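You operate a simulated robot arm through the tools that you are given. There is no shell and no other tool.

You run a simulated robot arm. Do the job below in one go: nothing can be reset, and whatever is moved stays where it is left.

## Task
Turn the ledger past the white tab and lower the glass plate again.
Fine: raise the glass plate and open the page clip first; stop after that leaf and clip it down; the wing stays locked, the spine whole. Where these are worked on the way, their far stop is far enough and under half their travel is too little: page clip.

Only the result counts: the job must be done as asked and must still hold three seconds after the hand-in. Knocking over, shifting, dropping, spilling or breaking anything else fails it.

## Robot
A 6-joint arm with a two-finger gripper, fixed in place. Base frame: the origin is at the foot of the arm, x ahead of it, y to its left, z up. Units: m, degrees, N and s.
Its first joint turns from -166.0 to 166.0 degrees. Payload 3.43 kg.
Tool frame: the origin (TCP) lies between the finger pads and is the grasp point; the fingertips stand 0.02 m ahead of it; z points along the fingers, y is the line along which they close. The gripper opens to 0.19 m. The gripper's body begins 0.248 m behind the TCP.
Orientation is that of the tool frame in the base frame, as a unit quaternion [w, x, y, z]. With the fingers straight down and closing along the base's y, the tool's x points along the base's -x, its y along +y and its z along -z.

## Interface
- The arm moves only by the tool move_arm. Its argument "increments" is a list that holds one entry, the list of rows, each a list of 7 numbers: the shift along the tool's x, y, z in m, then the turn, a rotation vector about the tool's x, y, z in degrees, then the closure in counts, from 0 (fully open) to 255 (shut). In form: [[[x, y, z, wx, wy, wz, hand], ...]]. A call has 1 to 20 rows; each row shifts and turns the commanded pose from where the row before left it, along the tool's axes as they then stand. A row lasts 0.2 s, in which the tool goes at most 0.05 m and 8.6 degrees; a call with a longer step from one row to the next is refused whole, and so is a gripper value outside its range. A pose out of reach is approached as far as the arm can. The call stops where the force on the tool passes 90 N (or 10 N more than at its start, if that is more) or the arm is blocked; 0.2 s more then pass. Each finger travels about 0.153 m/s and halts on what it meets, pressing with about 29 N; the grip force reading is that of the motor and also rises with nothing between the fingers. The clock runs only during rows and for 0.2 s after the last one: add rows that do not move to give the fingers time. The reply holds the time, the measured pose of the TCP, the force on the tool along the base axes, the opening and the grip force, in the units named above and with some noise, with the torque about the TCP (base axes, N m) and any sound that the robot's microphone picked up.
- Cameras (640 x 400 px; columns grow to the right, rows downward): "scene" is fixed at [0.4004, 0.6519, 1.6326]; the picture's right is [-0.96, -0.29, 0.00], its down [-0.16, 0.52, -0.84] and it looks along [0.24, -0.80, -0.54] (base axes); focal length 341 px, centre (320, 200). "wrist" rides on the gripper at [0.071, -0.008, -0.288] in the tool frame; the picture's right is [0.12, 0.99, 0.00], its down [-0.96, 0.12, -0.25] and it looks along [-0.25, 0.03, 0.97] (tool axes); focal length 261 px, centre (320, 200). There is no depth. A picture from a camera that has moved, and an enlarged one, comes with that camera's place and axes in the base frame and with its lens.
- snapshot(camera): a new picture of that camera. It takes no simulated time.
- move_column(by): slides the trunk up (or, below 0, down) by that many m; the arm rides with it, the base frame stays. It gives what a move gives, with no picture.
- inspect(camera, box): a new picture of the part [left, top, right, bottom] of that camera's present view, enlarged. It takes no simulated time.
- hand_in(): hands the job in; it is judged then, once.

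Places have to be worked out from the pictures, the camera data and where the tool is seen. Open the gripper and draw the arm clear of the work before you hand the job in, unless the task says otherwise.

The tools are called after "Emit:" as a command line: name --argument value ..., lists and objects as JSON in quotes. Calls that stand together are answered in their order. move_arm: Moves the arm, as the interface text tells. Its arguments: {"type":"object","properties":{"increments":{"type":"array"}},"required":["increments"]} The other tools are called the same way: move_column (by) slides the trunk up or down; snapshot (camera) takes a picture; inspect (camera, box) takes an enlarged picture of a part of a camera's view; hand_in () hands the job in.

At the start:

```text
time: 0.0
eef_pos: [0.7432, -0.1089, 1.2809]
tcp_rot: [-0.001, 0.001, 1.0, 0.0]
contact_force: [0.3, 0.4, -0.1]
ft_torque: [0.03, -0.03, 0.0]
width: 0.1901
grip_force: 0.0
trunk travel left (down, up): [-0.35, 0.09]
```

scene: 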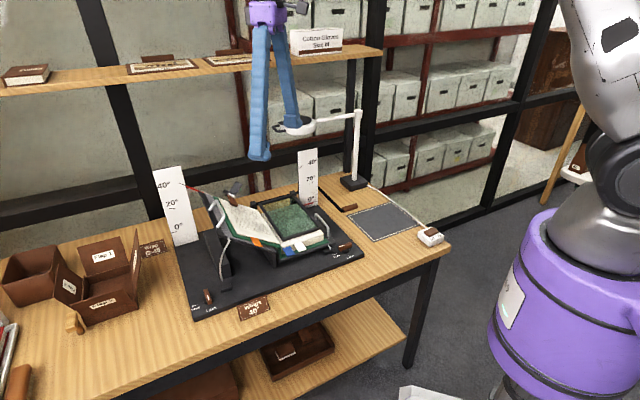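
wrist: 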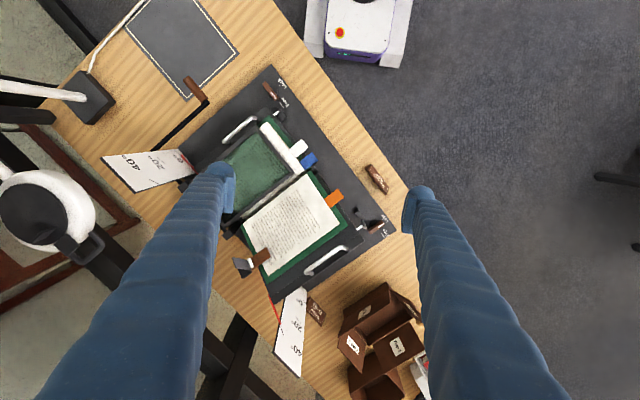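

I start by looking closely at the work: the book cradle, with glass plate, clip, tabs and levers.

Emit:
inspect --camera "scene" --box '[150, 140, 390, 330]'

Emit:
inspect --camera "wrist" --box '[180, 60, 420, 310]'

```text
2.11 times, centred on (270, 235) of scene
camera zoom: at [0.4004, 0.6519, 1.6326], right [-0.96, -0.29, 0.0], down [-0.16, 0.52, -0.84], along [0.24, -0.8, -0.54], focal length 717 px, centre (425, 126)
```

zoom: 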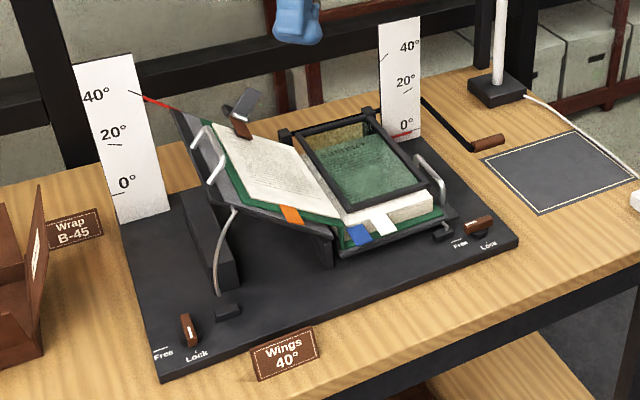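

```text
1.60 times, centred on (300, 185) of wrist
camera zoom: at [0.6732, -0.117, 1.5693], right [-0.12, 0.99, 0.0], down [0.96, 0.12, 0.25], along [0.24, 0.03, -0.97], focal length 417 px, centre (352, 224)
```

zoom: 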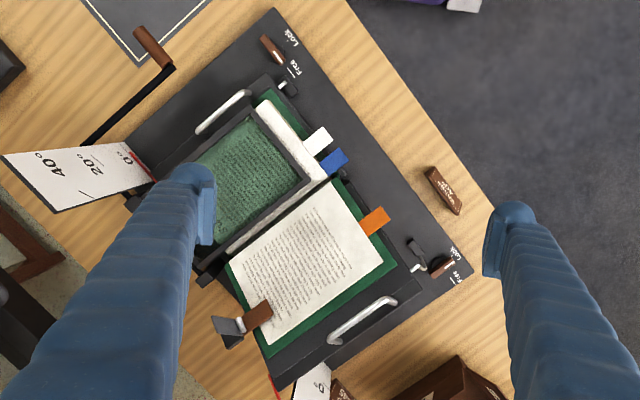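

The cradle's long axis lies at about 45° to the base axes, and the table is at z≈0.80. I zoom further into the tabs, clip, glass and the levers.

Emit:
inspect --camera "scene" --box '[230, 180, 370, 268]'

Emit:
inspect --camera "scene" --box '[180, 170, 300, 245]'

Emit:
inspect --camera "scene" --box '[290, 140, 420, 221]'

Emit:
inspect --camera "wrist" --box '[220, 110, 350, 191]'

Emit:
inspect --camera "scene" --box '[0, 230, 180, 343]'

```text
4.55 times, centred on (300, 224) of scene
camera zoom: at [0.4004, 0.6519, 1.6326], right [-0.96, -0.29, 0.0], down [-0.16, 0.52, -0.84], along [0.24, -0.8, -0.54], focal length 1549 px, centre (411, 91)
```

zoom: 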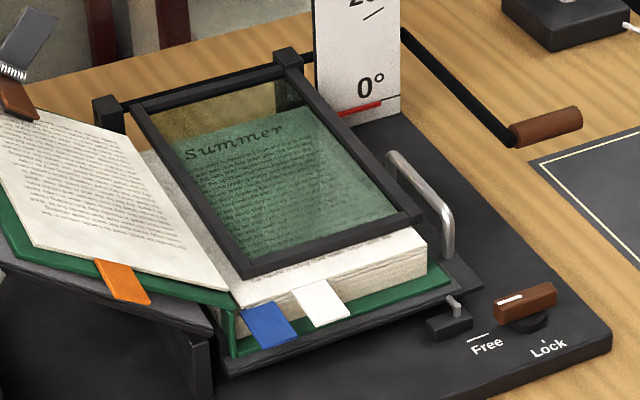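

```text
5.33 times, centred on (240, 208) of scene
camera zoom: at [0.4004, 0.6519, 1.6326], right [-0.96, -0.29, 0.0], down [-0.16, 0.52, -0.84], along [0.24, -0.8, -0.54], focal length 1817 px, centre (747, 160)
```

zoom: 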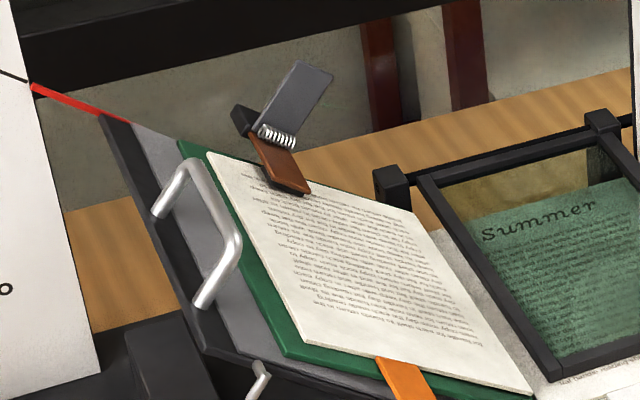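

```text
4.92 times, centred on (355, 180) of scene
camera zoom: at [0.4004, 0.6519, 1.6326], right [-0.96, -0.29, 0.0], down [-0.16, 0.52, -0.84], along [0.24, -0.8, -0.54], focal length 1677 px, centre (148, 296)
```

zoom: 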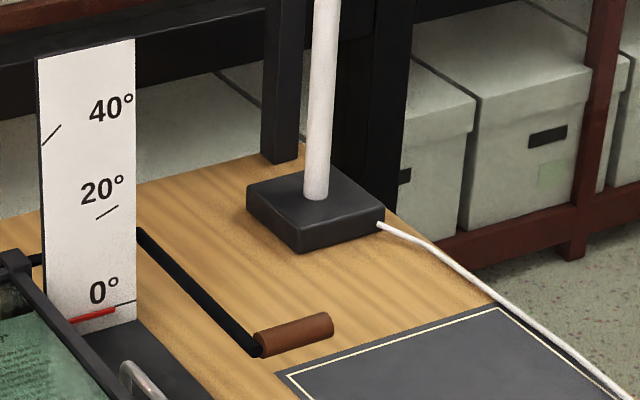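

```text
4.92 times, centred on (285, 150) of wrist
camera zoom: at [0.6732, -0.117, 1.5693], right [-0.12, 0.99, 0.0], down [0.96, 0.12, 0.25], along [0.24, 0.03, -0.97], focal length 1283 px, centre (492, 444)
```

zoom: 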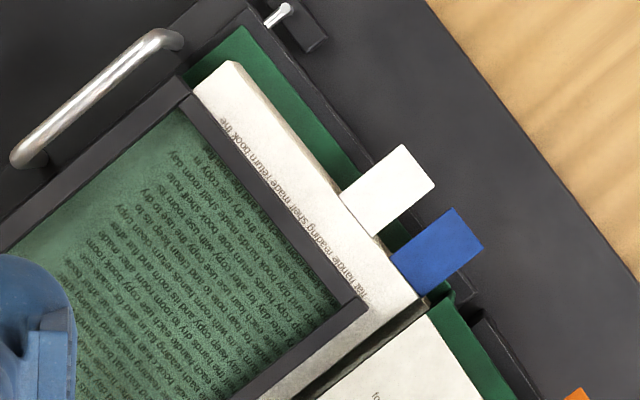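

```text
3.54 times, centred on (90, 286) of scene
camera zoom: at [0.4004, 0.6519, 1.6326], right [-0.96, -0.29, 0.0], down [-0.16, 0.52, -0.84], along [0.24, -0.8, -0.54], focal length 1206 px, centre (1134, -106)
```

zoom: 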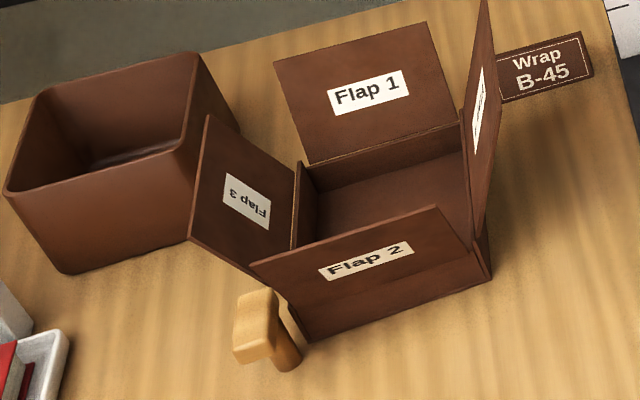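

The glass frame hinges on a far rail and has a lever with a brown handle. The page clip sits on the raised wing, and the white and blue tabs stick out of the right-hand block's front edge. I turn the tool while high up to get a closer camera view from the front of the cradle.

Emit:
move_arm --increments '[[[0, 0, 0, 0, 0, -8.5, 0], [0, 0, 0, 0, 0, -8.5, 0], [0, 0, 0, 0, 0, -8.5, 0], [0, 0, 0, 0, 0, -8.5, 0], [0, 0, 0, 0, 0, -8.5, 0], [0, 0, 0, 0, 0, -8.5, 0], [0, 0, 0, 0, 0, -8.5, 0], [0, 0, 0, 0, 0, -8.5, 0], [0, 0, 0, 0, 0, -8.5, 0], [0, 0, 0, 0, 0, -8.5, 0], [0, 0, 0, 0, 0, -8.5, 0], [0, 0, 0, 0, 0, -8.5, 0], [0, 0, 0, 0, 0, -8.5, 0], [0, 0, 0, 0, 0, -8.5, 0], [0, 0, 0, 0, 0, -8.5, 0], [0, 0, 0, 0, 0, -7.5, 0]]]'

```text
time: 3.4
eef_pos: [0.7451, -0.1095, 1.2827]
tcp_rot: [0.0, 0.924, -0.382, 0.0]
contact_force: [0.5, 0.4, 1.1]
ft_torque: [-0.01, -0.01, -0.03]
width: 0.19
grip_force: 0.1
trunk travel left (down, up): [-0.35, 0.09]
```

Orientation as planned. Now I move toward the front, tilt the tool to point along the spine direction and down, and lower to look at the front edge.

Emit:
move_arm --increments '[[[-0.035, 0.016, 0, 0, 0, 0, 0], [-0.035, 0.016, 0, 0, 0, 0, 0], [-0.034, 0.017, 0, 0, 0, 0, 0], [0, 0, 0, 0, 8.57, 0, 0], [0, 0, 0, 0, 8.57, 0, 0], [0, 0, 0, 0, 8.57, 0, 0], [0, 0, 0, 0, 8.57, 0, 0], [0, 0, 0, 0, 8.57, 0, 0], [0, 0, 0, 0, 8.57, 0, 0], [0, 0, 0, 0, 8.57, 0, 0], [-0.035, 0, 0.0202, 0, 0, 0, 0], [-0.035, 0, 0.0202, 0, 0, 0, 0], [-0.035, 0, 0.0202, 0, 0, 0, 0], [-0.035, 0, 0.0202, 0, 0, 0, 0], [-0.035, 0, 0.0202, 0, 0, 0, 0], [-0.035, 0, 0.0202, 0, 0, 0, 0]]]'

Emit:
snapshot --camera "wrist"

Emit:
snapshot --camera "scene"

```text
time: 6.8
eef_pos: [0.6408, -0.071, 1.0392]
tcp_rot: [0.192, 0.801, -0.331, 0.461]
contact_force: [1.5, -1.1, 0.5]
ft_torque: [-0.01, 0.04, -0.02]
width: 0.1902
grip_force: 0.0
trunk travel left (down, up): [-0.35, 0.09]
```

```text
taken
camera wrist: at [0.493, 0.086, 1.2436], right [-0.66, -0.74, 0.1], down [-0.57, 0.41, -0.71], along [0.48, -0.53, -0.7], focal length 261 px, centre (320, 200)
```

wrist: 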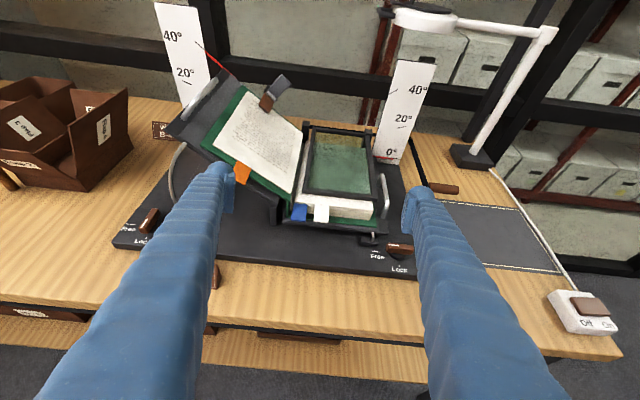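

```text
taken
```

scene: 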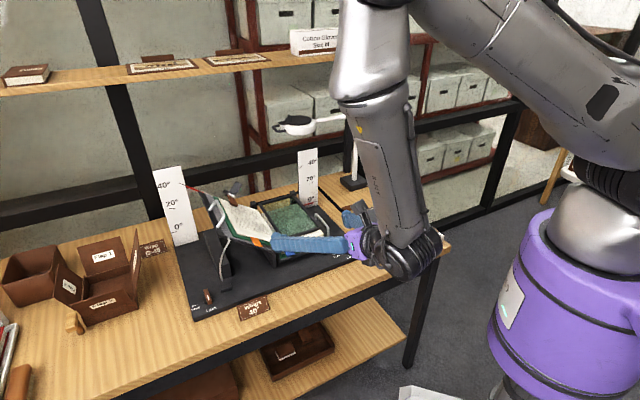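

Excellent — works, with a clear front view. I zoom into tabs, clip, and lever.

Emit:
inspect --camera "wrist" --box '[270, 170, 400, 251]'

Emit:
inspect --camera "wrist" --box '[230, 60, 310, 110]'

Emit:
inspect --camera "wrist" --box '[370, 110, 500, 191]'

Emit:
inspect --camera "wrist" --box '[285, 182, 345, 220]'

```text
4.92 times, centred on (335, 210) of wrist
camera zoom: at [0.493, 0.086, 1.2436], right [-0.66, -0.74, 0.1], down [-0.57, 0.41, -0.71], along [0.48, -0.53, -0.7], focal length 1283 px, centre (246, 148)
```

zoom: 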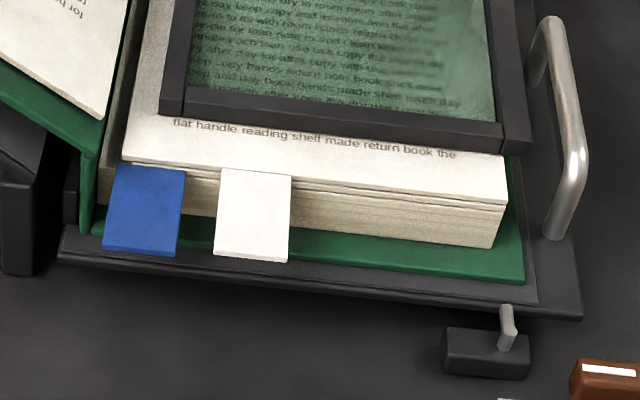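

```text
8.00 times, centred on (270, 85) of wrist
camera zoom: at [0.493, 0.086, 1.2436], right [-0.66, -0.74, 0.1], down [-0.57, 0.41, -0.71], along [0.48, -0.53, -0.7], focal length 2085 px, centre (720, 1120)
```

zoom: 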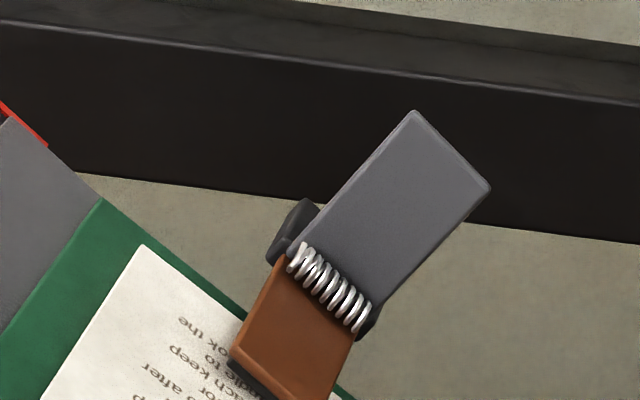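

```text
4.92 times, centred on (435, 150) of wrist
camera zoom: at [0.493, 0.086, 1.2436], right [-0.66, -0.74, 0.1], down [-0.57, 0.41, -0.71], along [0.48, -0.53, -0.7], focal length 1283 px, centre (-246, 444)
```

zoom: 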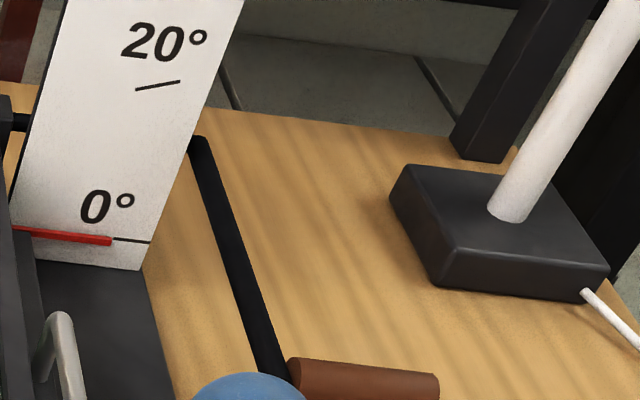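

```text
10.53 times, centred on (315, 201) of wrist
camera zoom: at [0.493, 0.086, 1.2436], right [-0.66, -0.74, 0.1], down [-0.57, 0.41, -0.71], along [0.48, -0.53, -0.7], focal length 2744 px, centre (373, 190)
```

zoom: 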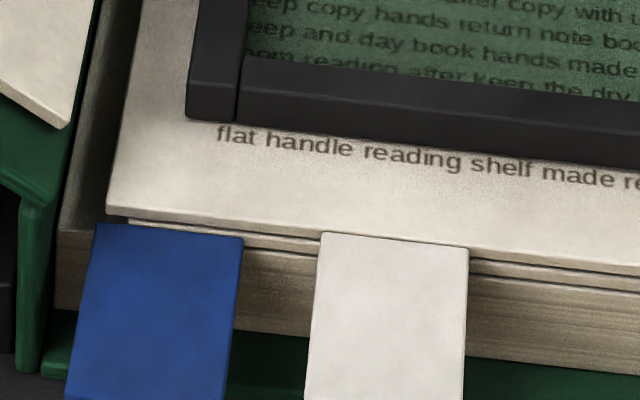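

The white tab belongs to the top leaf, and the blue tab is on the leaf below. The glass lever handle centre is near (0.604, −0.430, 0.891), with its axis along u at v≈0.915. I roll the tool so the fingers close across the handle at 45°, and move over in front of it.

Emit:
move_arm --increments '[[[0, 0, 0, 0, 0, 8.2, 174], [0, 0, 0, 0, 0, 8.2, 174], [0, 0, 0, 0, 0, 8.2, 174], [0, 0, 0, 0, 0, 8.2, 174], [0, 0, 0, 0, 0, 8.2, 174], [0, 0, 0, 0, 0, 8.2, 174], [0, 0, 0, 0, 0, 8.2, 174], [0, 0, 0, 0, 0, 8.2, 174], [0, 0, 0, 0, 0, 8.2, 174], [0, 0, 0, 0, 0, 8.2, 174], [0, 0, 0, 0, 0, 8, 174], [0, 0, 0, -7.5, 0, 0, 174], [0, 0, 0, -7.5, 0, 0, 174], [0.0399, -0.0172, 0.0172, 0, 0, 0, 174], [0.0399, -0.0172, 0.0172, 0, 0, 0, 174], [0.0399, -0.0172, 0.0172, 0, 0, 0, 174], [0.0399, -0.0172, 0.0172, 0, 0, 0, 174], [0.0399, -0.0172, 0.0172, 0, 0, 0, 174], [0.0399, -0.0172, 0.0172, 0, 0, 0, 174], [0.0399, -0.0172, 0.0172, 0, 0, 0, 174]]]'

Emit:
snapshot --camera "wrist"

Emit:
snapshot --camera "scene"

```text
time: 11.0
eef_pos: [0.5996, -0.3879, 1.0363]
tcp_rot: [0.147, -0.355, 0.853, -0.352]
contact_force: [-0.7, 0.0, 0.4]
ft_torque: [0.03, -0.02, 0.01]
width: 0.0604
grip_force: 0.0
out of reach, approached as far as the arm can: row 15, 16, 17, 18
trunk travel left (down, up): [-0.35, 0.09]
```

```text
taken
camera wrist: at [0.4082, -0.2981, 1.246], right [-0.58, 0.41, -0.7], down [0.5, 0.86, 0.09], along [0.64, -0.29, -0.71], focal length 261 px, centre (320, 200)
```

wrist: 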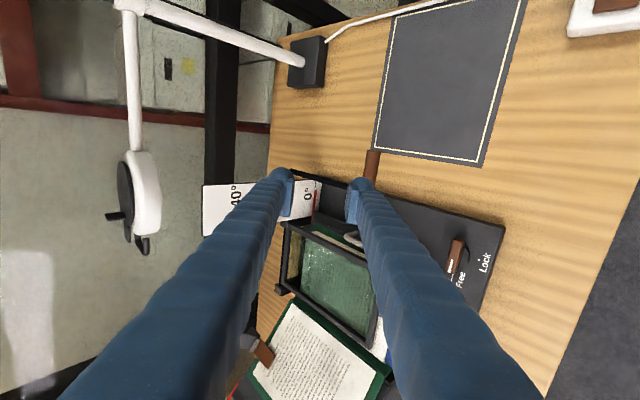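

```text
taken
```

scene: 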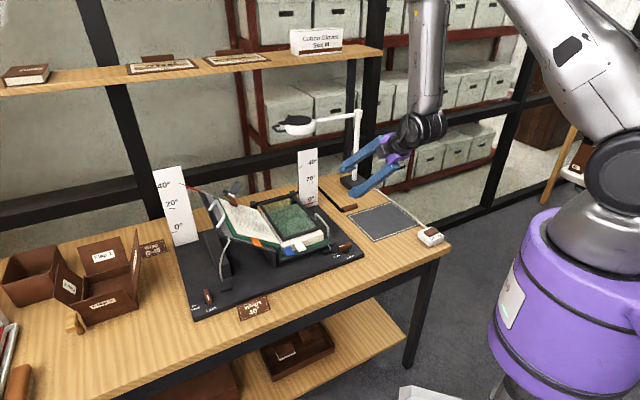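

The tool is near the handle, though some rows were at the reach limit. I let it settle and read the pose.

Emit:
move_arm --increments '[[[0, 0, 0, 0, 0, 0, 174]]]'

```text
time: 11.4
eef_pos: [0.601, -0.3857, 1.0372]
tcp_rot: [0.146, -0.355, 0.853, -0.353]
contact_force: [0.5, -0.3, 0.4]
ft_torque: [-0.07, 0.04, -0.09]
width: 0.0605
grip_force: 0.1
trunk travel left (down, up): [-0.35, 0.09]
```

The settled pose is (u 0.152, v 0.698, z 1.037). I go to the pregrasp point 8 cm back from the handle along the tool axis and check it in a picture.

Emit:
move_arm --increments '[[[0.0093, 0.0269, 0.0151, 0, 0, 0, 174], [0.0093, 0.0269, 0.0151, 0, 0, 0, 174], [0.0094, 0.0269, 0.0151, 0, 0, 0, 174], [0, 0, 0, 0, 0, 0, 174]]]'

Emit:
snapshot --camera "wrist"

Emit:
inspect --camera "scene" --box '[290, 120, 450, 220]'

```text
time: 12.4
eef_pos: [0.5712, -0.3735, 0.9491]
tcp_rot: [0.14, -0.35, 0.854, -0.357]
contact_force: [-0.7, -0.5, -0.6]
ft_torque: [0.03, 0.0, 0.0]
width: 0.0604
grip_force: 0.1
out of reach, approached as far as the arm can: row 2, 3
trunk travel left (down, up): [-0.35, 0.09]
```

```text
taken
camera wrist: at [0.3835, -0.2791, 1.1585], right [-0.58, 0.41, -0.7], down [0.51, 0.86, 0.08], along [0.63, -0.31, -0.71], focal length 261 px, centre (320, 200)
```

wrist: 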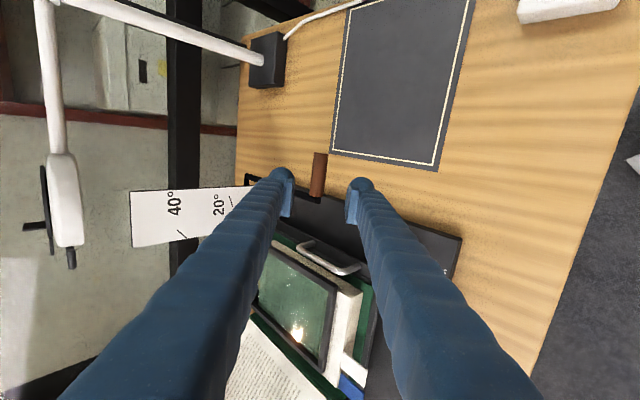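

```text
4.00 times, centred on (370, 170) of scene
camera zoom: at [0.4004, 0.6519, 1.6326], right [-0.96, -0.29, 0.0], down [-0.16, 0.52, -0.84], along [0.24, -0.8, -0.54], focal length 1363 px, centre (120, 320)
```

zoom: 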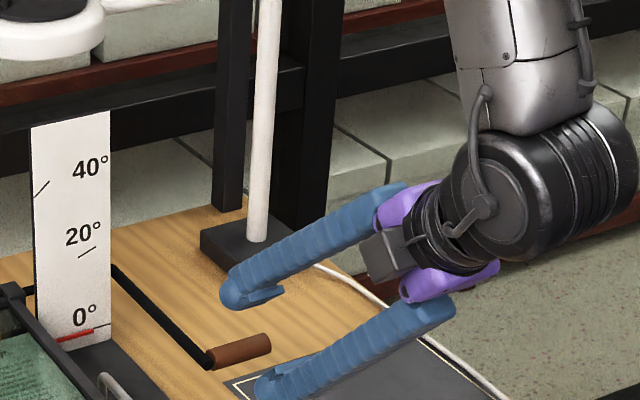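

The handle sits between the fingertips in the wrist view. I advance about 8.5 cm along the fingers with a small shift toward the handle's middle, then look before closing.

Emit:
move_arm --increments '[[[0.004, -0.001, 0.021, 0, 0, 0, 174], [0.004, -0.001, 0.021, 0, 0, 0, 174], [0.004, 0, 0.021, 0, 0, 0, 174], [0.003, 0, 0.021, 0, 0, 0, 174], [0, 0, 0, 0, 0, 0, 174]]]'

Emit:
snapshot --camera "wrist"

Emit:
inspect --camera "scene" --box '[290, 120, 450, 220]'

```text
time: 13.6
eef_pos: [0.6234, -0.3995, 0.894]
tcp_rot: [0.139, -0.35, 0.855, -0.356]
contact_force: [-0.2, -0.3, 0.4]
ft_torque: [0.01, 0.0, -0.04]
width: 0.0605
grip_force: 0.0
out of reach, approached as far as the arm can: row 1, 2, 3, 4
trunk travel left (down, up): [-0.35, 0.09]
```

```text
taken
camera wrist: at [0.4348, -0.3073, 1.1032], right [-0.58, 0.41, -0.7], down [0.51, 0.86, 0.08], along [0.64, -0.31, -0.71], focal length 261 px, centre (320, 200)
```

wrist: 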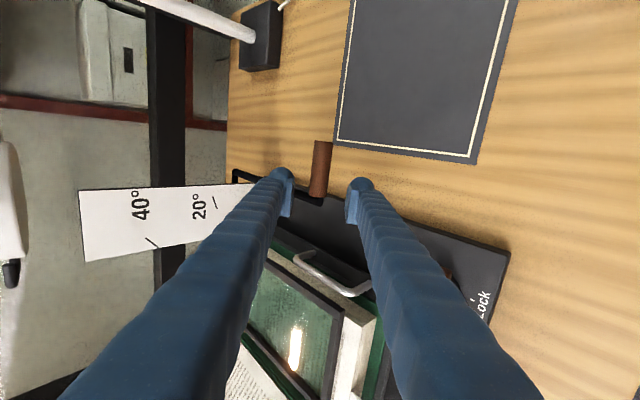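

```text
4.00 times, centred on (370, 170) of scene
camera zoom: at [0.4004, 0.6519, 1.6326], right [-0.96, -0.29, 0.0], down [-0.16, 0.52, -0.84], along [0.24, -0.8, -0.54], focal length 1363 px, centre (120, 320)
```

zoom: 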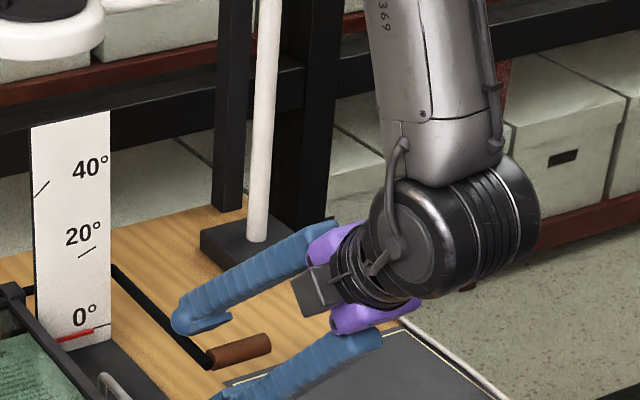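

The arm can't slide farther toward the handle's end at this tilt because its wrist is too close to the base. I back off, steepen the tool to about 62°, and shift along the handle.

Emit:
move_arm --increments '[[[0, 0, -0.03, 0, 0, 0, 174], [0, 0, -0.03, 0, 0, 0, 174], [0, 0, 0, -8.5, 0, 0, 174], [0, 0, 0, -8.5, 0, 0, 174], [0.017, -0.011, -0.004, 0, 0, 0, 174], [0.017, -0.011, -0.004, 0, 0, 0, 174], [0, 0, 0, 0, 0, 0, 174]]]'

Emit:
snapshot --camera "wrist"

```text
time: 15.2
eef_pos: [0.585, -0.4019, 0.9586]
tcp_rot: [0.087, -0.371, 0.897, -0.224]
contact_force: [-0.5, 0.0, 0.5]
ft_torque: [0.02, -0.03, -0.01]
width: 0.0602
grip_force: 0.2
out of reach, approached as far as the arm can: row 6
trunk travel left (down, up): [-0.35, 0.09]
```

```text
taken
camera wrist: at [0.446, -0.3598, 1.2164], right [-0.71, 0.54, -0.46], down [0.53, 0.83, 0.15], along [0.47, -0.14, -0.87], focal length 261 px, centre (320, 200)
```

wrist: 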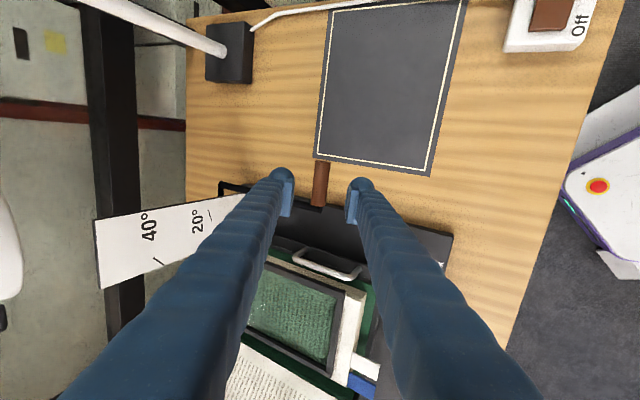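

Now the tool is in line with the handle's middle. I advance 7 cm and check.

Emit:
move_arm --increments '[[[0.001, 0, 0.02, 0, 0, 0, 174], [0.001, 0, 0.02, 0, 0, 0, 174], [0.001, 0, 0.02, 0, 0, 0, 174], [0.001, 0, 0.014, 0, 0, 0, 174], [0, 0, 0, 0, 0, 0, 174]]]'

Emit:
snapshot --camera "wrist"

Emit:
inspect --camera "scene" --box '[290, 120, 450, 220]'

```text
time: 16.4
eef_pos: [0.6218, -0.4232, 0.8983]
tcp_rot: [0.087, -0.37, 0.897, -0.225]
contact_force: [-0.8, 0.6, 0.6]
ft_torque: [0.0, -0.01, 0.0]
width: 0.0604
grip_force: 0.0
out of reach, approached as far as the arm can: row 1, 2, 3, 4
trunk travel left (down, up): [-0.35, 0.09]
```

```text
taken
camera wrist: at [0.4833, -0.3802, 1.1572], right [-0.71, 0.54, -0.46], down [0.53, 0.83, 0.15], along [0.47, -0.14, -0.87], focal length 261 px, centre (320, 200)
```

wrist: 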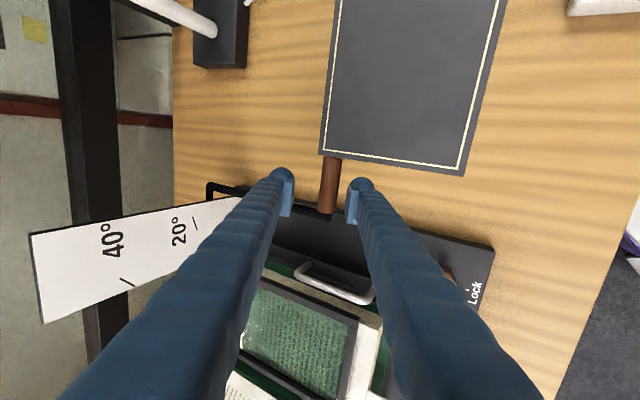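

```text
4.00 times, centred on (370, 170) of scene
camera zoom: at [0.4004, 0.6519, 1.6326], right [-0.96, -0.29, 0.0], down [-0.16, 0.52, -0.84], along [0.24, -0.8, -0.54], focal length 1363 px, centre (120, 320)
```

zoom: 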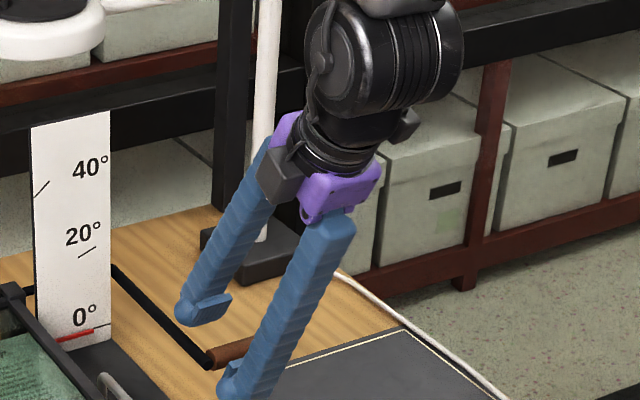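

The tool can't get closer to the handle's free end. I look at the whole arm's configuration to see what limits it.

Emit:
snapshot --camera "scene"

```text
taken
```

scene: 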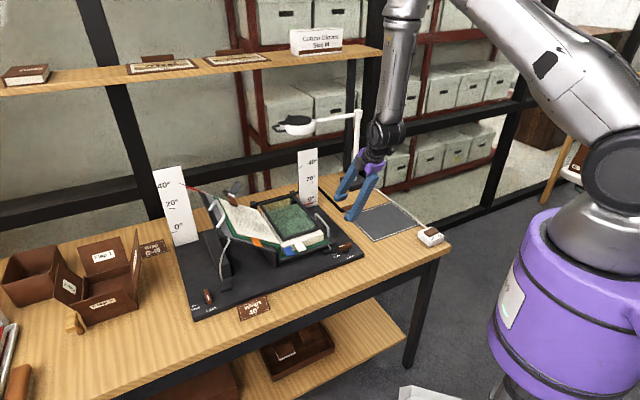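

The elbow is folded near its limit, so a steeper tool gives more room. I back off, steepen to about 75°, slide along the handle toward its free end and advance.

Emit:
move_arm --increments '[[[0, 0, -0.03, 0, 0, 0, 174], [0, 0, -0.03, 0, 0, 0, 174], [0, 0, 0, -6.5, 0, 0, 174], [0, 0, 0, -6.5, 0, 0, 174], [0.011, 0, 0, 0, 0, 0, 174], [0.011, 0, 0, 0, 0, 0, 174], [0, 0, 0, 0, 0, 0, 174]]]'

Emit:
snapshot --camera "wrist"

```text
time: 18.0
eef_pos: [0.5891, -0.4116, 0.9503]
tcp_rot: [0.043, -0.379, 0.915, -0.132]
contact_force: [0.3, -0.4, 0.2]
ft_torque: [0.0, -0.04, 0.02]
width: 0.0602
grip_force: 0.0
out of reach, approached as far as the arm can: row 4, 6
trunk travel left (down, up): [-0.35, 0.09]
```

```text
taken
camera wrist: at [0.4915, -0.4062, 1.2302], right [-0.76, 0.59, -0.27], down [0.56, 0.81, 0.19], along [0.33, -0.01, -0.94], focal length 261 px, centre (320, 200)
```

wrist: 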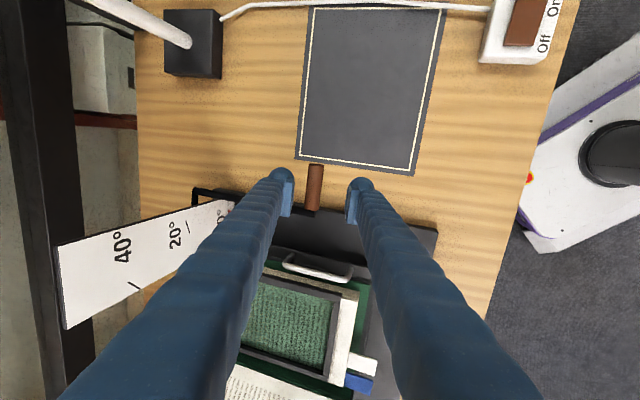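

Good: the tool is now centred along the handle (u≈0.126). I advance onto it.

Emit:
move_arm --increments '[[[0, -0.0022, 0.021, 0, 0, 0, 174], [0, -0.0022, 0.021, 0, 0, 0, 174], [0, -0.0021, 0.021, 0, 0, 0, 174], [0, 0, 0, 0, 0, 0, 174]]]'

Emit:
snapshot --camera "wrist"

```text
time: 19.0
eef_pos: [0.6055, -0.4271, 0.8892]
tcp_rot: [0.05, -0.379, 0.916, -0.12]
contact_force: [-0.1, -0.6, 0.6]
ft_torque: [0.01, -0.04, 0.02]
width: 0.0604
grip_force: 0.1
trunk travel left (down, up): [-0.35, 0.09]
```

```text
taken
camera wrist: at [0.507, -0.4304, 1.1703], right [-0.76, 0.59, -0.26], down [0.56, 0.8, 0.21], along [0.33, 0.02, -0.94], focal length 261 px, centre (320, 200)
```

wrist: 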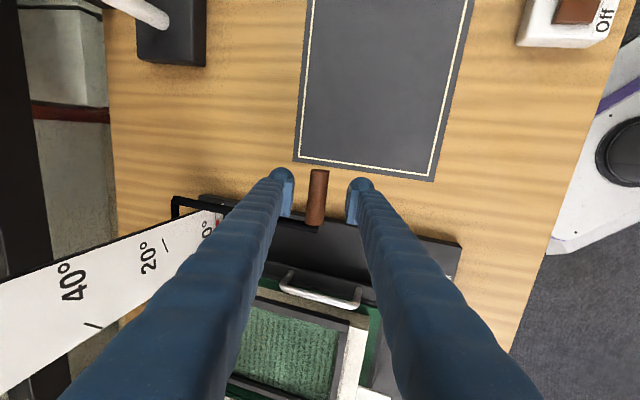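

The TCP is now right on the handle. I close the fingers.

Emit:
move_arm --increments '[[[0, 0, 0, 0, 0, 0, 255], [0, 0, 0, 0, 0, 0, 255], [0, 0, 0, 0, 0, 0, 255]]]'

Emit:
inspect --camera "wrist" --box '[240, 140, 400, 240]'

```text
time: 19.8
eef_pos: [0.6074, -0.43, 0.8896]
tcp_rot: [0.049, -0.379, 0.916, -0.122]
contact_force: [20.4, -14.0, 1.2]
ft_torque: [-0.01, -0.15, 0.11]
width: 0.0198
grip_force: 44.7
trunk travel left (down, up): [-0.35, 0.09]
```

```text
4.00 times, centred on (320, 190) of wrist
camera zoom: at [0.5096, -0.4317, 1.1704], right [-0.76, 0.59, -0.26], down [0.56, 0.8, 0.21], along [0.33, 0.01, -0.94], focal length 1043 px, centre (320, 240)
```

zoom: 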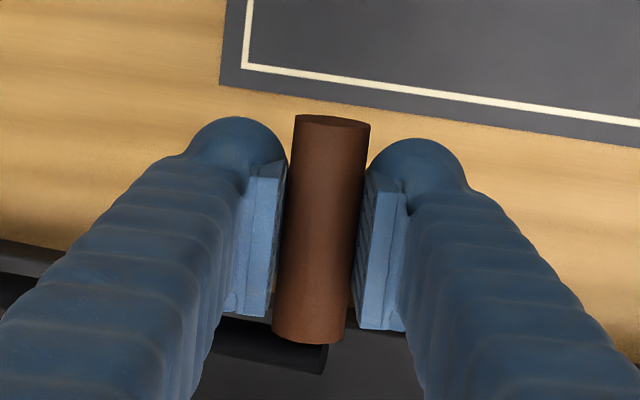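

The grip is firm (2 cm handle) with a small side load. I relieve that and lift along the first part of the arc, watching the force.

Emit:
move_arm --increments '[[[0, -0.003, 0, 0, 0, 0, 255], [0, -0.0049, -0.0146, 0, 0, 0, 255], [0, -0.0049, -0.0146, 0, 0, 0, 255], [0, -0.0057, -0.0113, 0, 0, 0, 255], [0, -0.0057, -0.0112, 0, 0, 0, 255], [0, 0, 0, 0, 0, 0, 255]]]'

Emit:
snapshot --camera "scene"

```text
time: 21.2
eef_pos: [0.6123, -0.4382, 0.9482]
tcp_rot: [0.051, -0.38, 0.916, -0.121]
contact_force: [2.7, -22.6, -4.0]
ft_torque: [-1.21, 0.59, 0.55]
width: 0.0181
grip_force: 45.0
trunk travel left (down, up): [-0.35, 0.09]
```

```text
taken
```

scene: 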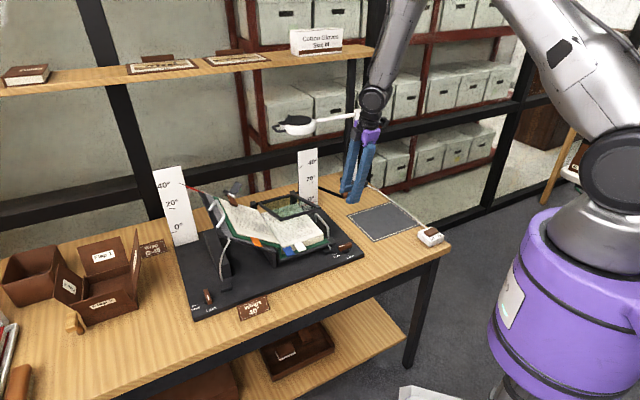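

The glass plate is rising with the lever. I check the grip close up before continuing.

Emit:
inspect --camera "wrist" --box '[240, 140, 400, 240]'

Emit:
inspect --camera "scene" --box '[220, 120, 420, 245]'

```text
4.00 times, centred on (320, 190) of wrist
camera zoom: at [0.5147, -0.4397, 1.2267], right [-0.76, 0.59, -0.26], down [0.56, 0.8, 0.21], along [0.33, 0.02, -0.94], focal length 1043 px, centre (320, 240)
```

zoom: 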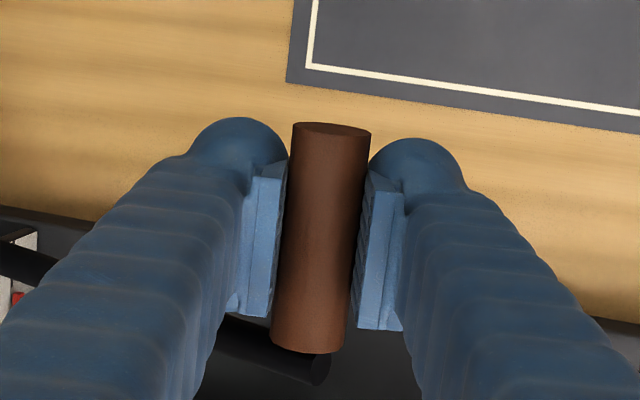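

```text
3.20 times, centred on (320, 182) of scene
camera zoom: at [0.4004, 0.6519, 1.6326], right [-0.96, -0.29, 0.0], down [-0.16, 0.52, -0.84], along [0.24, -0.8, -0.54], focal length 1090 px, centre (320, 256)
```

zoom: 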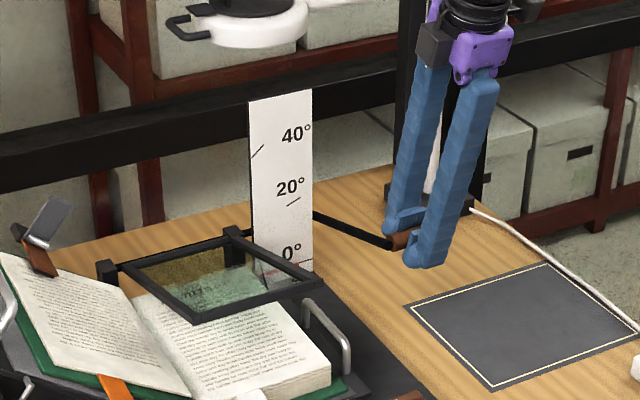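

The grip holds nicely and the plate is opening. I continue along the arc to about 57°.

Emit:
move_arm --increments '[[[0, -0.0149, -0.0204, 0, 0, 0, 255], [0, -0.0175, -0.0182, 0, 0, 0, 255], [0, -0.0199, -0.0155, 0, 0, 0, 255], [0, -0.0219, -0.0126, 0, 0, 0, 255], [0, -0.0234, -0.0095, 0, 0, 0, 255], [0, 0, 0, 0, 0, 0, 255]]]'

Emit:
inspect --camera "scene" --box '[220, 80, 420, 245]'

Emit:
inspect --camera "wrist" --box '[240, 140, 400, 240]'

```text
time: 22.6
eef_pos: [0.6649, -0.487, 1.0453]
tcp_rot: [0.05, -0.379, 0.916, -0.12]
contact_force: [3.7, 5.9, -3.0]
ft_torque: [0.3, 0.21, -0.27]
width: 0.0177
grip_force: 44.8
trunk travel left (down, up): [-0.35, 0.09]
```

```text
2.42 times, centred on (320, 162) of scene
camera zoom: at [0.4004, 0.6519, 1.6326], right [-0.96, -0.29, 0.0], down [-0.16, 0.52, -0.84], along [0.24, -0.8, -0.54], focal length 826 px, centre (320, 291)
```

zoom: 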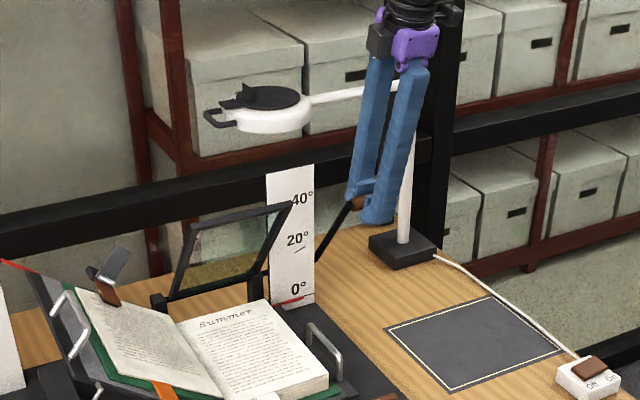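

```text
4.00 times, centred on (320, 190) of wrist
camera zoom: at [0.5668, -0.49, 1.3258], right [-0.76, 0.59, -0.26], down [0.56, 0.8, 0.21], along [0.33, 0.02, -0.94], focal length 1043 px, centre (320, 240)
```

zoom: 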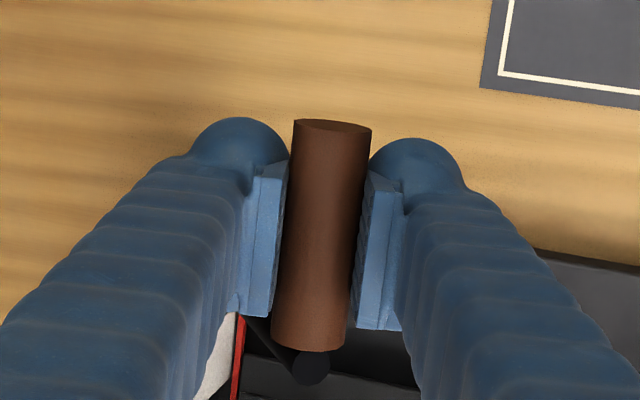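

Everything tracks an arc of radius 0.181 m. I continue to about 88°, watching clearance to the lamp arm at v≈1.0.

Emit:
move_arm --increments '[[[0, -0.0244, -0.0067, 0, 0, 0, 255], [0, -0.025, -0.003, 0, 0, 0, 255], [0, -0.0253, 0.0005, 0, 0, 0, 255], [0, -0.025, 0.0039, 0, 0, 0, 255], [0, 0, 0, 0, 0, 0, 255]]]'

Emit:
inspect --camera "scene" --box '[220, 80, 420, 245]'

Emit:
snapshot --camera "wrist"

```text
time: 23.8
eef_pos: [0.7319, -0.5536, 1.0783]
tcp_rot: [0.05, -0.379, 0.916, -0.121]
contact_force: [-10.0, -13.2, 7.1]
ft_torque: [-0.4, -0.17, 0.04]
width: 0.0174
grip_force: 44.6
trunk travel left (down, up): [-0.35, 0.09]
```

```text
2.42 times, centred on (320, 162) of scene
camera zoom: at [0.4004, 0.6519, 1.6326], right [-0.96, -0.29, 0.0], down [-0.16, 0.52, -0.84], along [0.24, -0.8, -0.54], focal length 826 px, centre (320, 291)
```

zoom: 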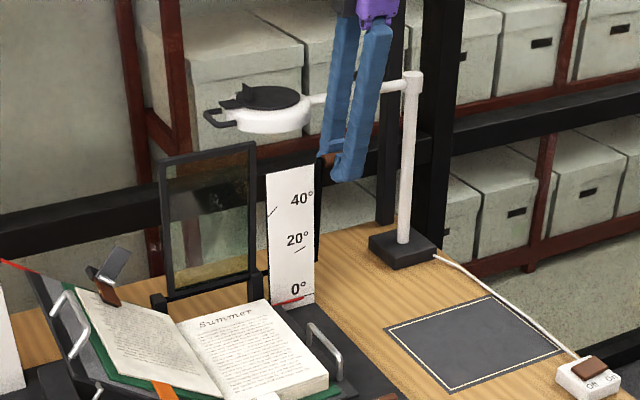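

```text
taken
camera wrist: at [0.6333, -0.5568, 1.3575], right [-0.76, 0.59, -0.26], down [0.56, 0.8, 0.21], along [0.33, 0.02, -0.94], focal length 261 px, centre (320, 200)
```

wrist: 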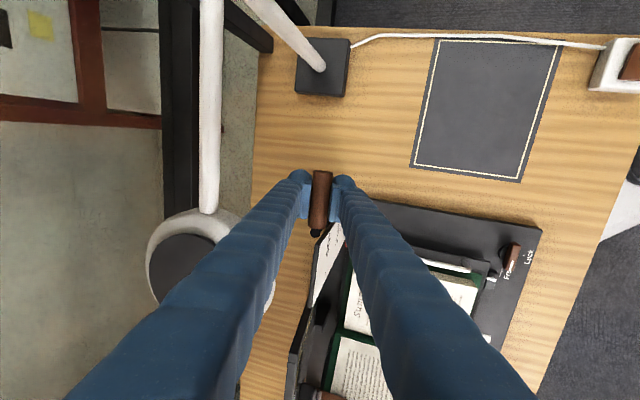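

The plate stands near 88°. I lean the tool back for clearance to the lamp head, then ease a few degrees further to find its stop.

Emit:
move_arm --increments '[[[0, 0, 0, 8.5, 0, 0, 255], [0, 0, 0, 8.5, 0, 0, 255], [0, -0.007, 0.0047, 0, 0, 0, 255], [0, -0.007, 0.0047, 0, 0, 0, 255], [0, -0.007, 0.0047, 0, 0, 0, 255], [0, 0, 0, 0, 0, 0, 255]]]'

Emit:
inspect --camera "scene" --box '[220, 80, 420, 245]'

Emit:
snapshot --camera "wrist"

```text
time: 25.2
eef_pos: [0.749, -0.5699, 1.0773]
tcp_rot: [0.106, -0.37, 0.887, -0.255]
contact_force: [25.0, 24.3, 2.9]
ft_torque: [0.44, -0.36, -0.28]
width: 0.0171
grip_force: 45.4
out of reach, approached as far as the arm can: row 2, 3
trunk travel left (down, up): [-0.35, 0.09]
```

```text
2.42 times, centred on (320, 162) of scene
camera zoom: at [0.4004, 0.6519, 1.6326], right [-0.96, -0.29, 0.0], down [-0.16, 0.52, -0.84], along [0.24, -0.8, -0.54], focal length 826 px, centre (320, 291)
```

zoom: 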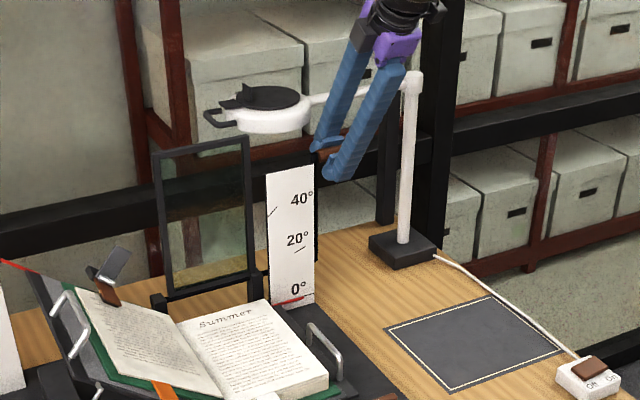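

```text
taken
camera wrist: at [0.595, -0.5177, 1.3244], right [-0.68, 0.51, -0.53], down [0.51, 0.84, 0.15], along [0.52, -0.17, -0.84], focal length 261 px, centre (320, 200)
```

wrist: 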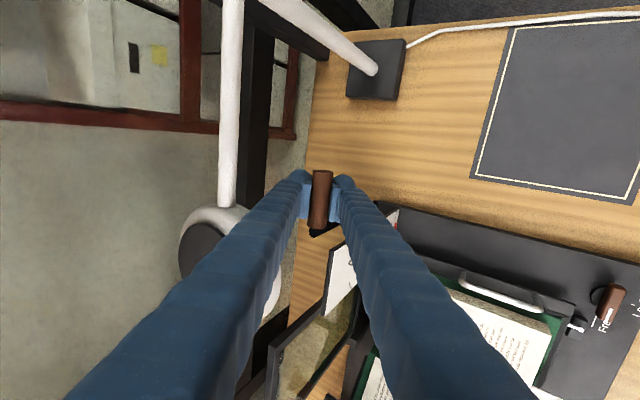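

The plate is just past vertical with no stop yet felt; there's a sideways load along the handle that I relieve while easing on a little more.

Emit:
move_arm --increments '[[[-0.003, 0, 0, 0, 0, 0, 255], [0, -0.0057, 0.0042, 0, 0, 0, 255], [0, -0.0055, 0.0045, 0, 0, 0, 255], [0, 0, 0, 0, 0, 0, 255]]]'

Emit:
inspect --camera "scene" --box '[220, 80, 420, 245]'

```text
time: 26.2
eef_pos: [0.7588, -0.5806, 1.0756]
tcp_rot: [0.105, -0.369, 0.887, -0.256]
contact_force: [23.6, 21.9, 5.5]
ft_torque: [-0.21, 0.28, -0.51]
width: 0.0171
grip_force: 45.2
trunk travel left (down, up): [-0.35, 0.09]
```

```text
2.42 times, centred on (320, 162) of scene
camera zoom: at [0.4004, 0.6519, 1.6326], right [-0.96, -0.29, 0.0], down [-0.16, 0.52, -0.84], along [0.24, -0.8, -0.54], focal length 826 px, centre (320, 291)
```

zoom: 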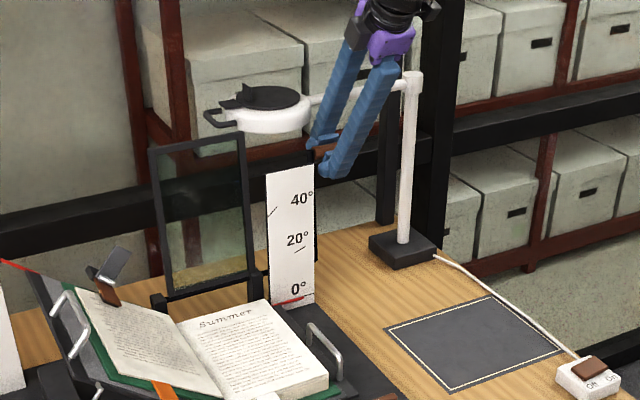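

At about 100° there is still no stop, but the plate is past vertical. I open the fingers only slightly so that they still cage the handle, and see where it settles.

Emit:
move_arm --increments '[[[0, 0, 0, 0, 0, 0, 205], [0, 0, 0, 0, 0, 0, 205], [0, 0, 0, 0, 0, 0, 205], [0, 0, 0, 0, 0, 0, 205]]]'

Emit:
inspect --camera "wrist" --box '[240, 140, 400, 240]'

Emit:
inspect --camera "scene" --box '[220, 80, 420, 245]'

```text
time: 27.2
eef_pos: [0.7557, -0.5812, 1.076]
tcp_rot: [0.105, -0.368, 0.888, -0.254]
contact_force: [-0.6, 0.8, -1.0]
ft_torque: [-0.05, 0.0, -0.02]
width: 0.0373
grip_force: 0.2
trunk travel left (down, up): [-0.35, 0.09]
```

```text
4.00 times, centred on (320, 190) of wrist
camera zoom: at [0.6021, -0.5291, 1.3233], right [-0.68, 0.51, -0.53], down [0.52, 0.84, 0.15], along [0.52, -0.17, -0.84], focal length 1043 px, centre (320, 240)
```

zoom: 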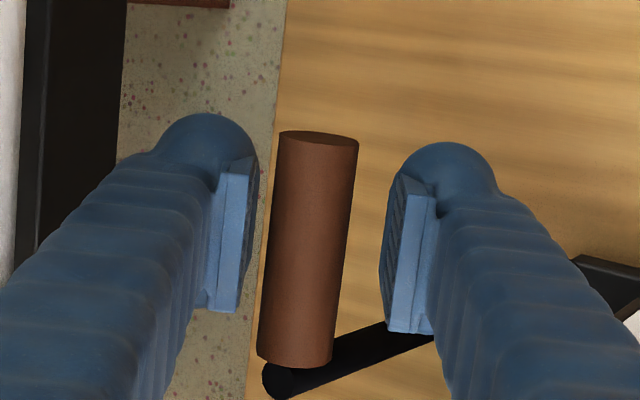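

```text
2.42 times, centred on (320, 162) of scene
camera zoom: at [0.4004, 0.6519, 1.6326], right [-0.96, -0.29, 0.0], down [-0.16, 0.52, -0.84], along [0.24, -0.8, -0.54], focal length 826 px, centre (320, 291)
```

zoom: 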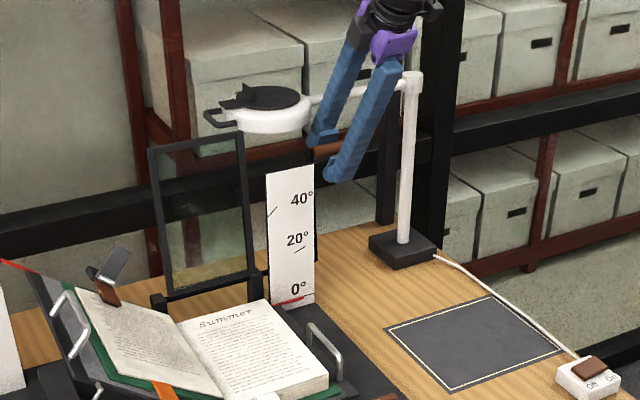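

The handle stays put, so the raised plate holds. I withdraw straight back along the fingers and then look.

Emit:
move_arm --increments '[[[0, 0, -0.02, 0, 0, 0, 205], [0, 0, -0.03, 0, 0, 0, 205], [0, 0, -0.04, 0, 0, 0, 205], [0, 0, -0.04, 0, 0, 0, 205], [0, 0, 0, 0, 0, 0, 205]]]'

Emit:
snapshot --camera "wrist"

Emit:
snapshot --camera "scene"

```text
time: 28.4
eef_pos: [0.7069, -0.5337, 1.1855]
tcp_rot: [0.104, -0.369, 0.888, -0.254]
contact_force: [0.2, -0.8, -1.5]
ft_torque: [0.0, 0.0, -0.01]
width: 0.0374
grip_force: 0.1
trunk travel left (down, up): [-0.35, 0.09]
```

```text
taken
camera wrist: at [0.5539, -0.4803, 1.4335], right [-0.68, 0.51, -0.52], down [0.52, 0.84, 0.15], along [0.52, -0.17, -0.84], focal length 261 px, centre (320, 200)
```

wrist: 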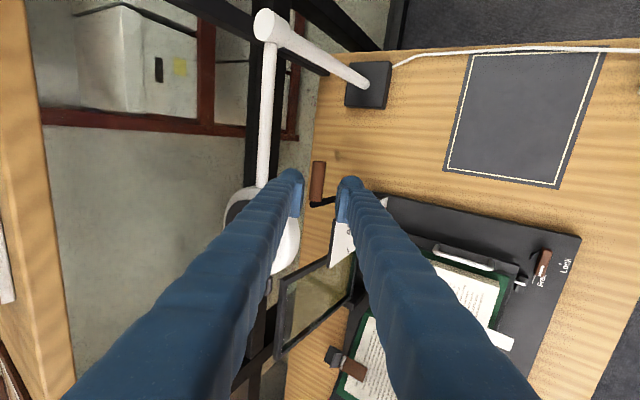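

```text
taken
```

scene: 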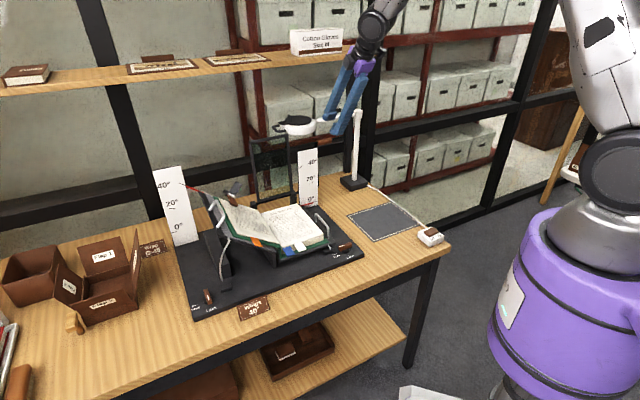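

The plate stays up. Next is the page clip: its pivot is near (u 0.531, v 0.899, z 0.97) and its grey paddle stands about square to the 40° wing. I back away, tilt the tool 40° to face the wing, close the fingers and move to a look-point in front of the clip.

Emit:
move_arm --increments '[[[0, 0.0231, -0.0298, 0, 0, 0, 255], [0, 0.0231, -0.0298, 0, 0, 0, 255], [0, 0.0231, -0.0298, 0, 0, 0, 255], [0, 0.0231, -0.0298, 0, 0, 0, 255], [0, 0.0231, -0.0298, 0, 0, 0, 255], [0, 0, 0, 0, -6.78, 4.24, 255], [0, 0, 0, 0, -6.78, 4.24, 255], [0, 0, 0, 0, -6.78, 4.24, 255], [0, 0, 0, 0, -6.78, 4.24, 255], [0, 0, 0, 0, -6.78, 4.24, 255], [0, 0, 0, 0, 0, 0, 255]]]'

```text
time: 30.8
eef_pos: [0.5642, -0.3915, 1.2342]
tcp_rot: [0.28, -0.31, 0.898, -0.138]
contact_force: [0.8, -0.9, 0.8]
ft_torque: [0.21, 0.3, 0.1]
width: 0.0001
grip_force: 28.4
out of reach, approached as far as the arm can: row 6, 7, 8
trunk travel left (down, up): [-0.35, 0.09]
```

Only part of the rotation was achieved near the base. I move out first, then finish the tilt.

Emit:
move_arm --increments '[[[-0.0398, 0.0054, 0.0248, 0, 0, 0, 255], [-0.0398, 0.0054, 0.0248, 0, 0, 0, 255], [-0.0398, 0.0054, 0.0248, 0, 0, 0, 255], [-0.0398, 0.0054, 0.0248, 0, 0, 0, 255], [-0.0398, 0.0054, 0.0248, 0, 0, 0, 255], [-0.0398, 0.0054, 0.0248, 0, 0, 0, 255], [0, 0, 0, 0, -6.85, 3.63, 255], [0, 0, 0, 0, -6.85, 3.63, 255], [0, 0, 0, 0, 0, 0, 255]]]'

Emit:
snapshot --camera "wrist"

Emit:
snapshot --camera "scene"

```text
time: 32.8
eef_pos: [0.8025, -0.2375, 1.2168]
tcp_rot: [0.391, -0.26, 0.88, -0.076]
contact_force: [0.1, 0.3, -0.3]
ft_torque: [-0.08, -0.01, -0.05]
width: 0.0
grip_force: 28.8
out of reach, approached as far as the arm can: row 8
trunk travel left (down, up): [-0.35, 0.09]
```

```text
taken
camera wrist: at [0.5555, -0.3015, 1.3698], right [-0.46, 0.79, -0.41], down [0.31, 0.58, 0.75], along [0.83, 0.22, -0.51], focal length 261 px, centre (320, 200)
```

wrist: 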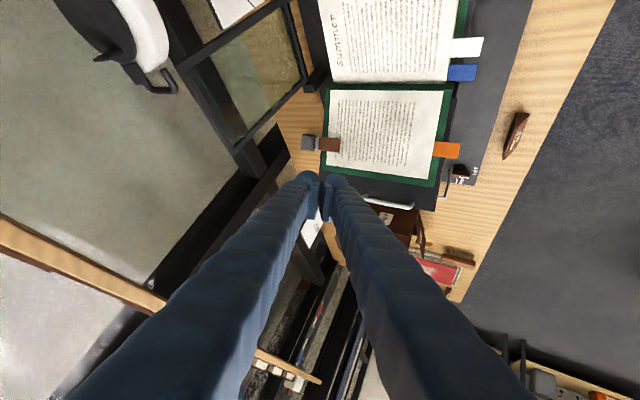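

```text
taken
```

scene: 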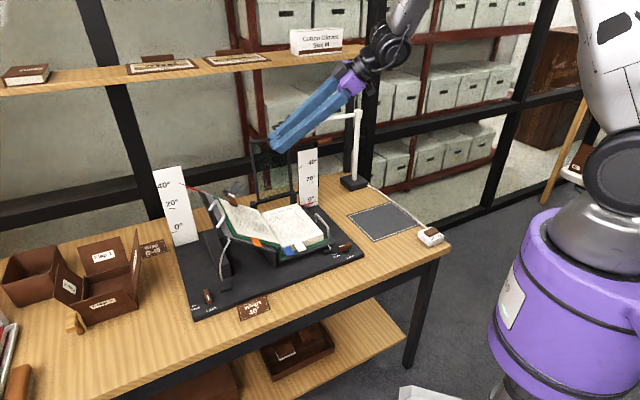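

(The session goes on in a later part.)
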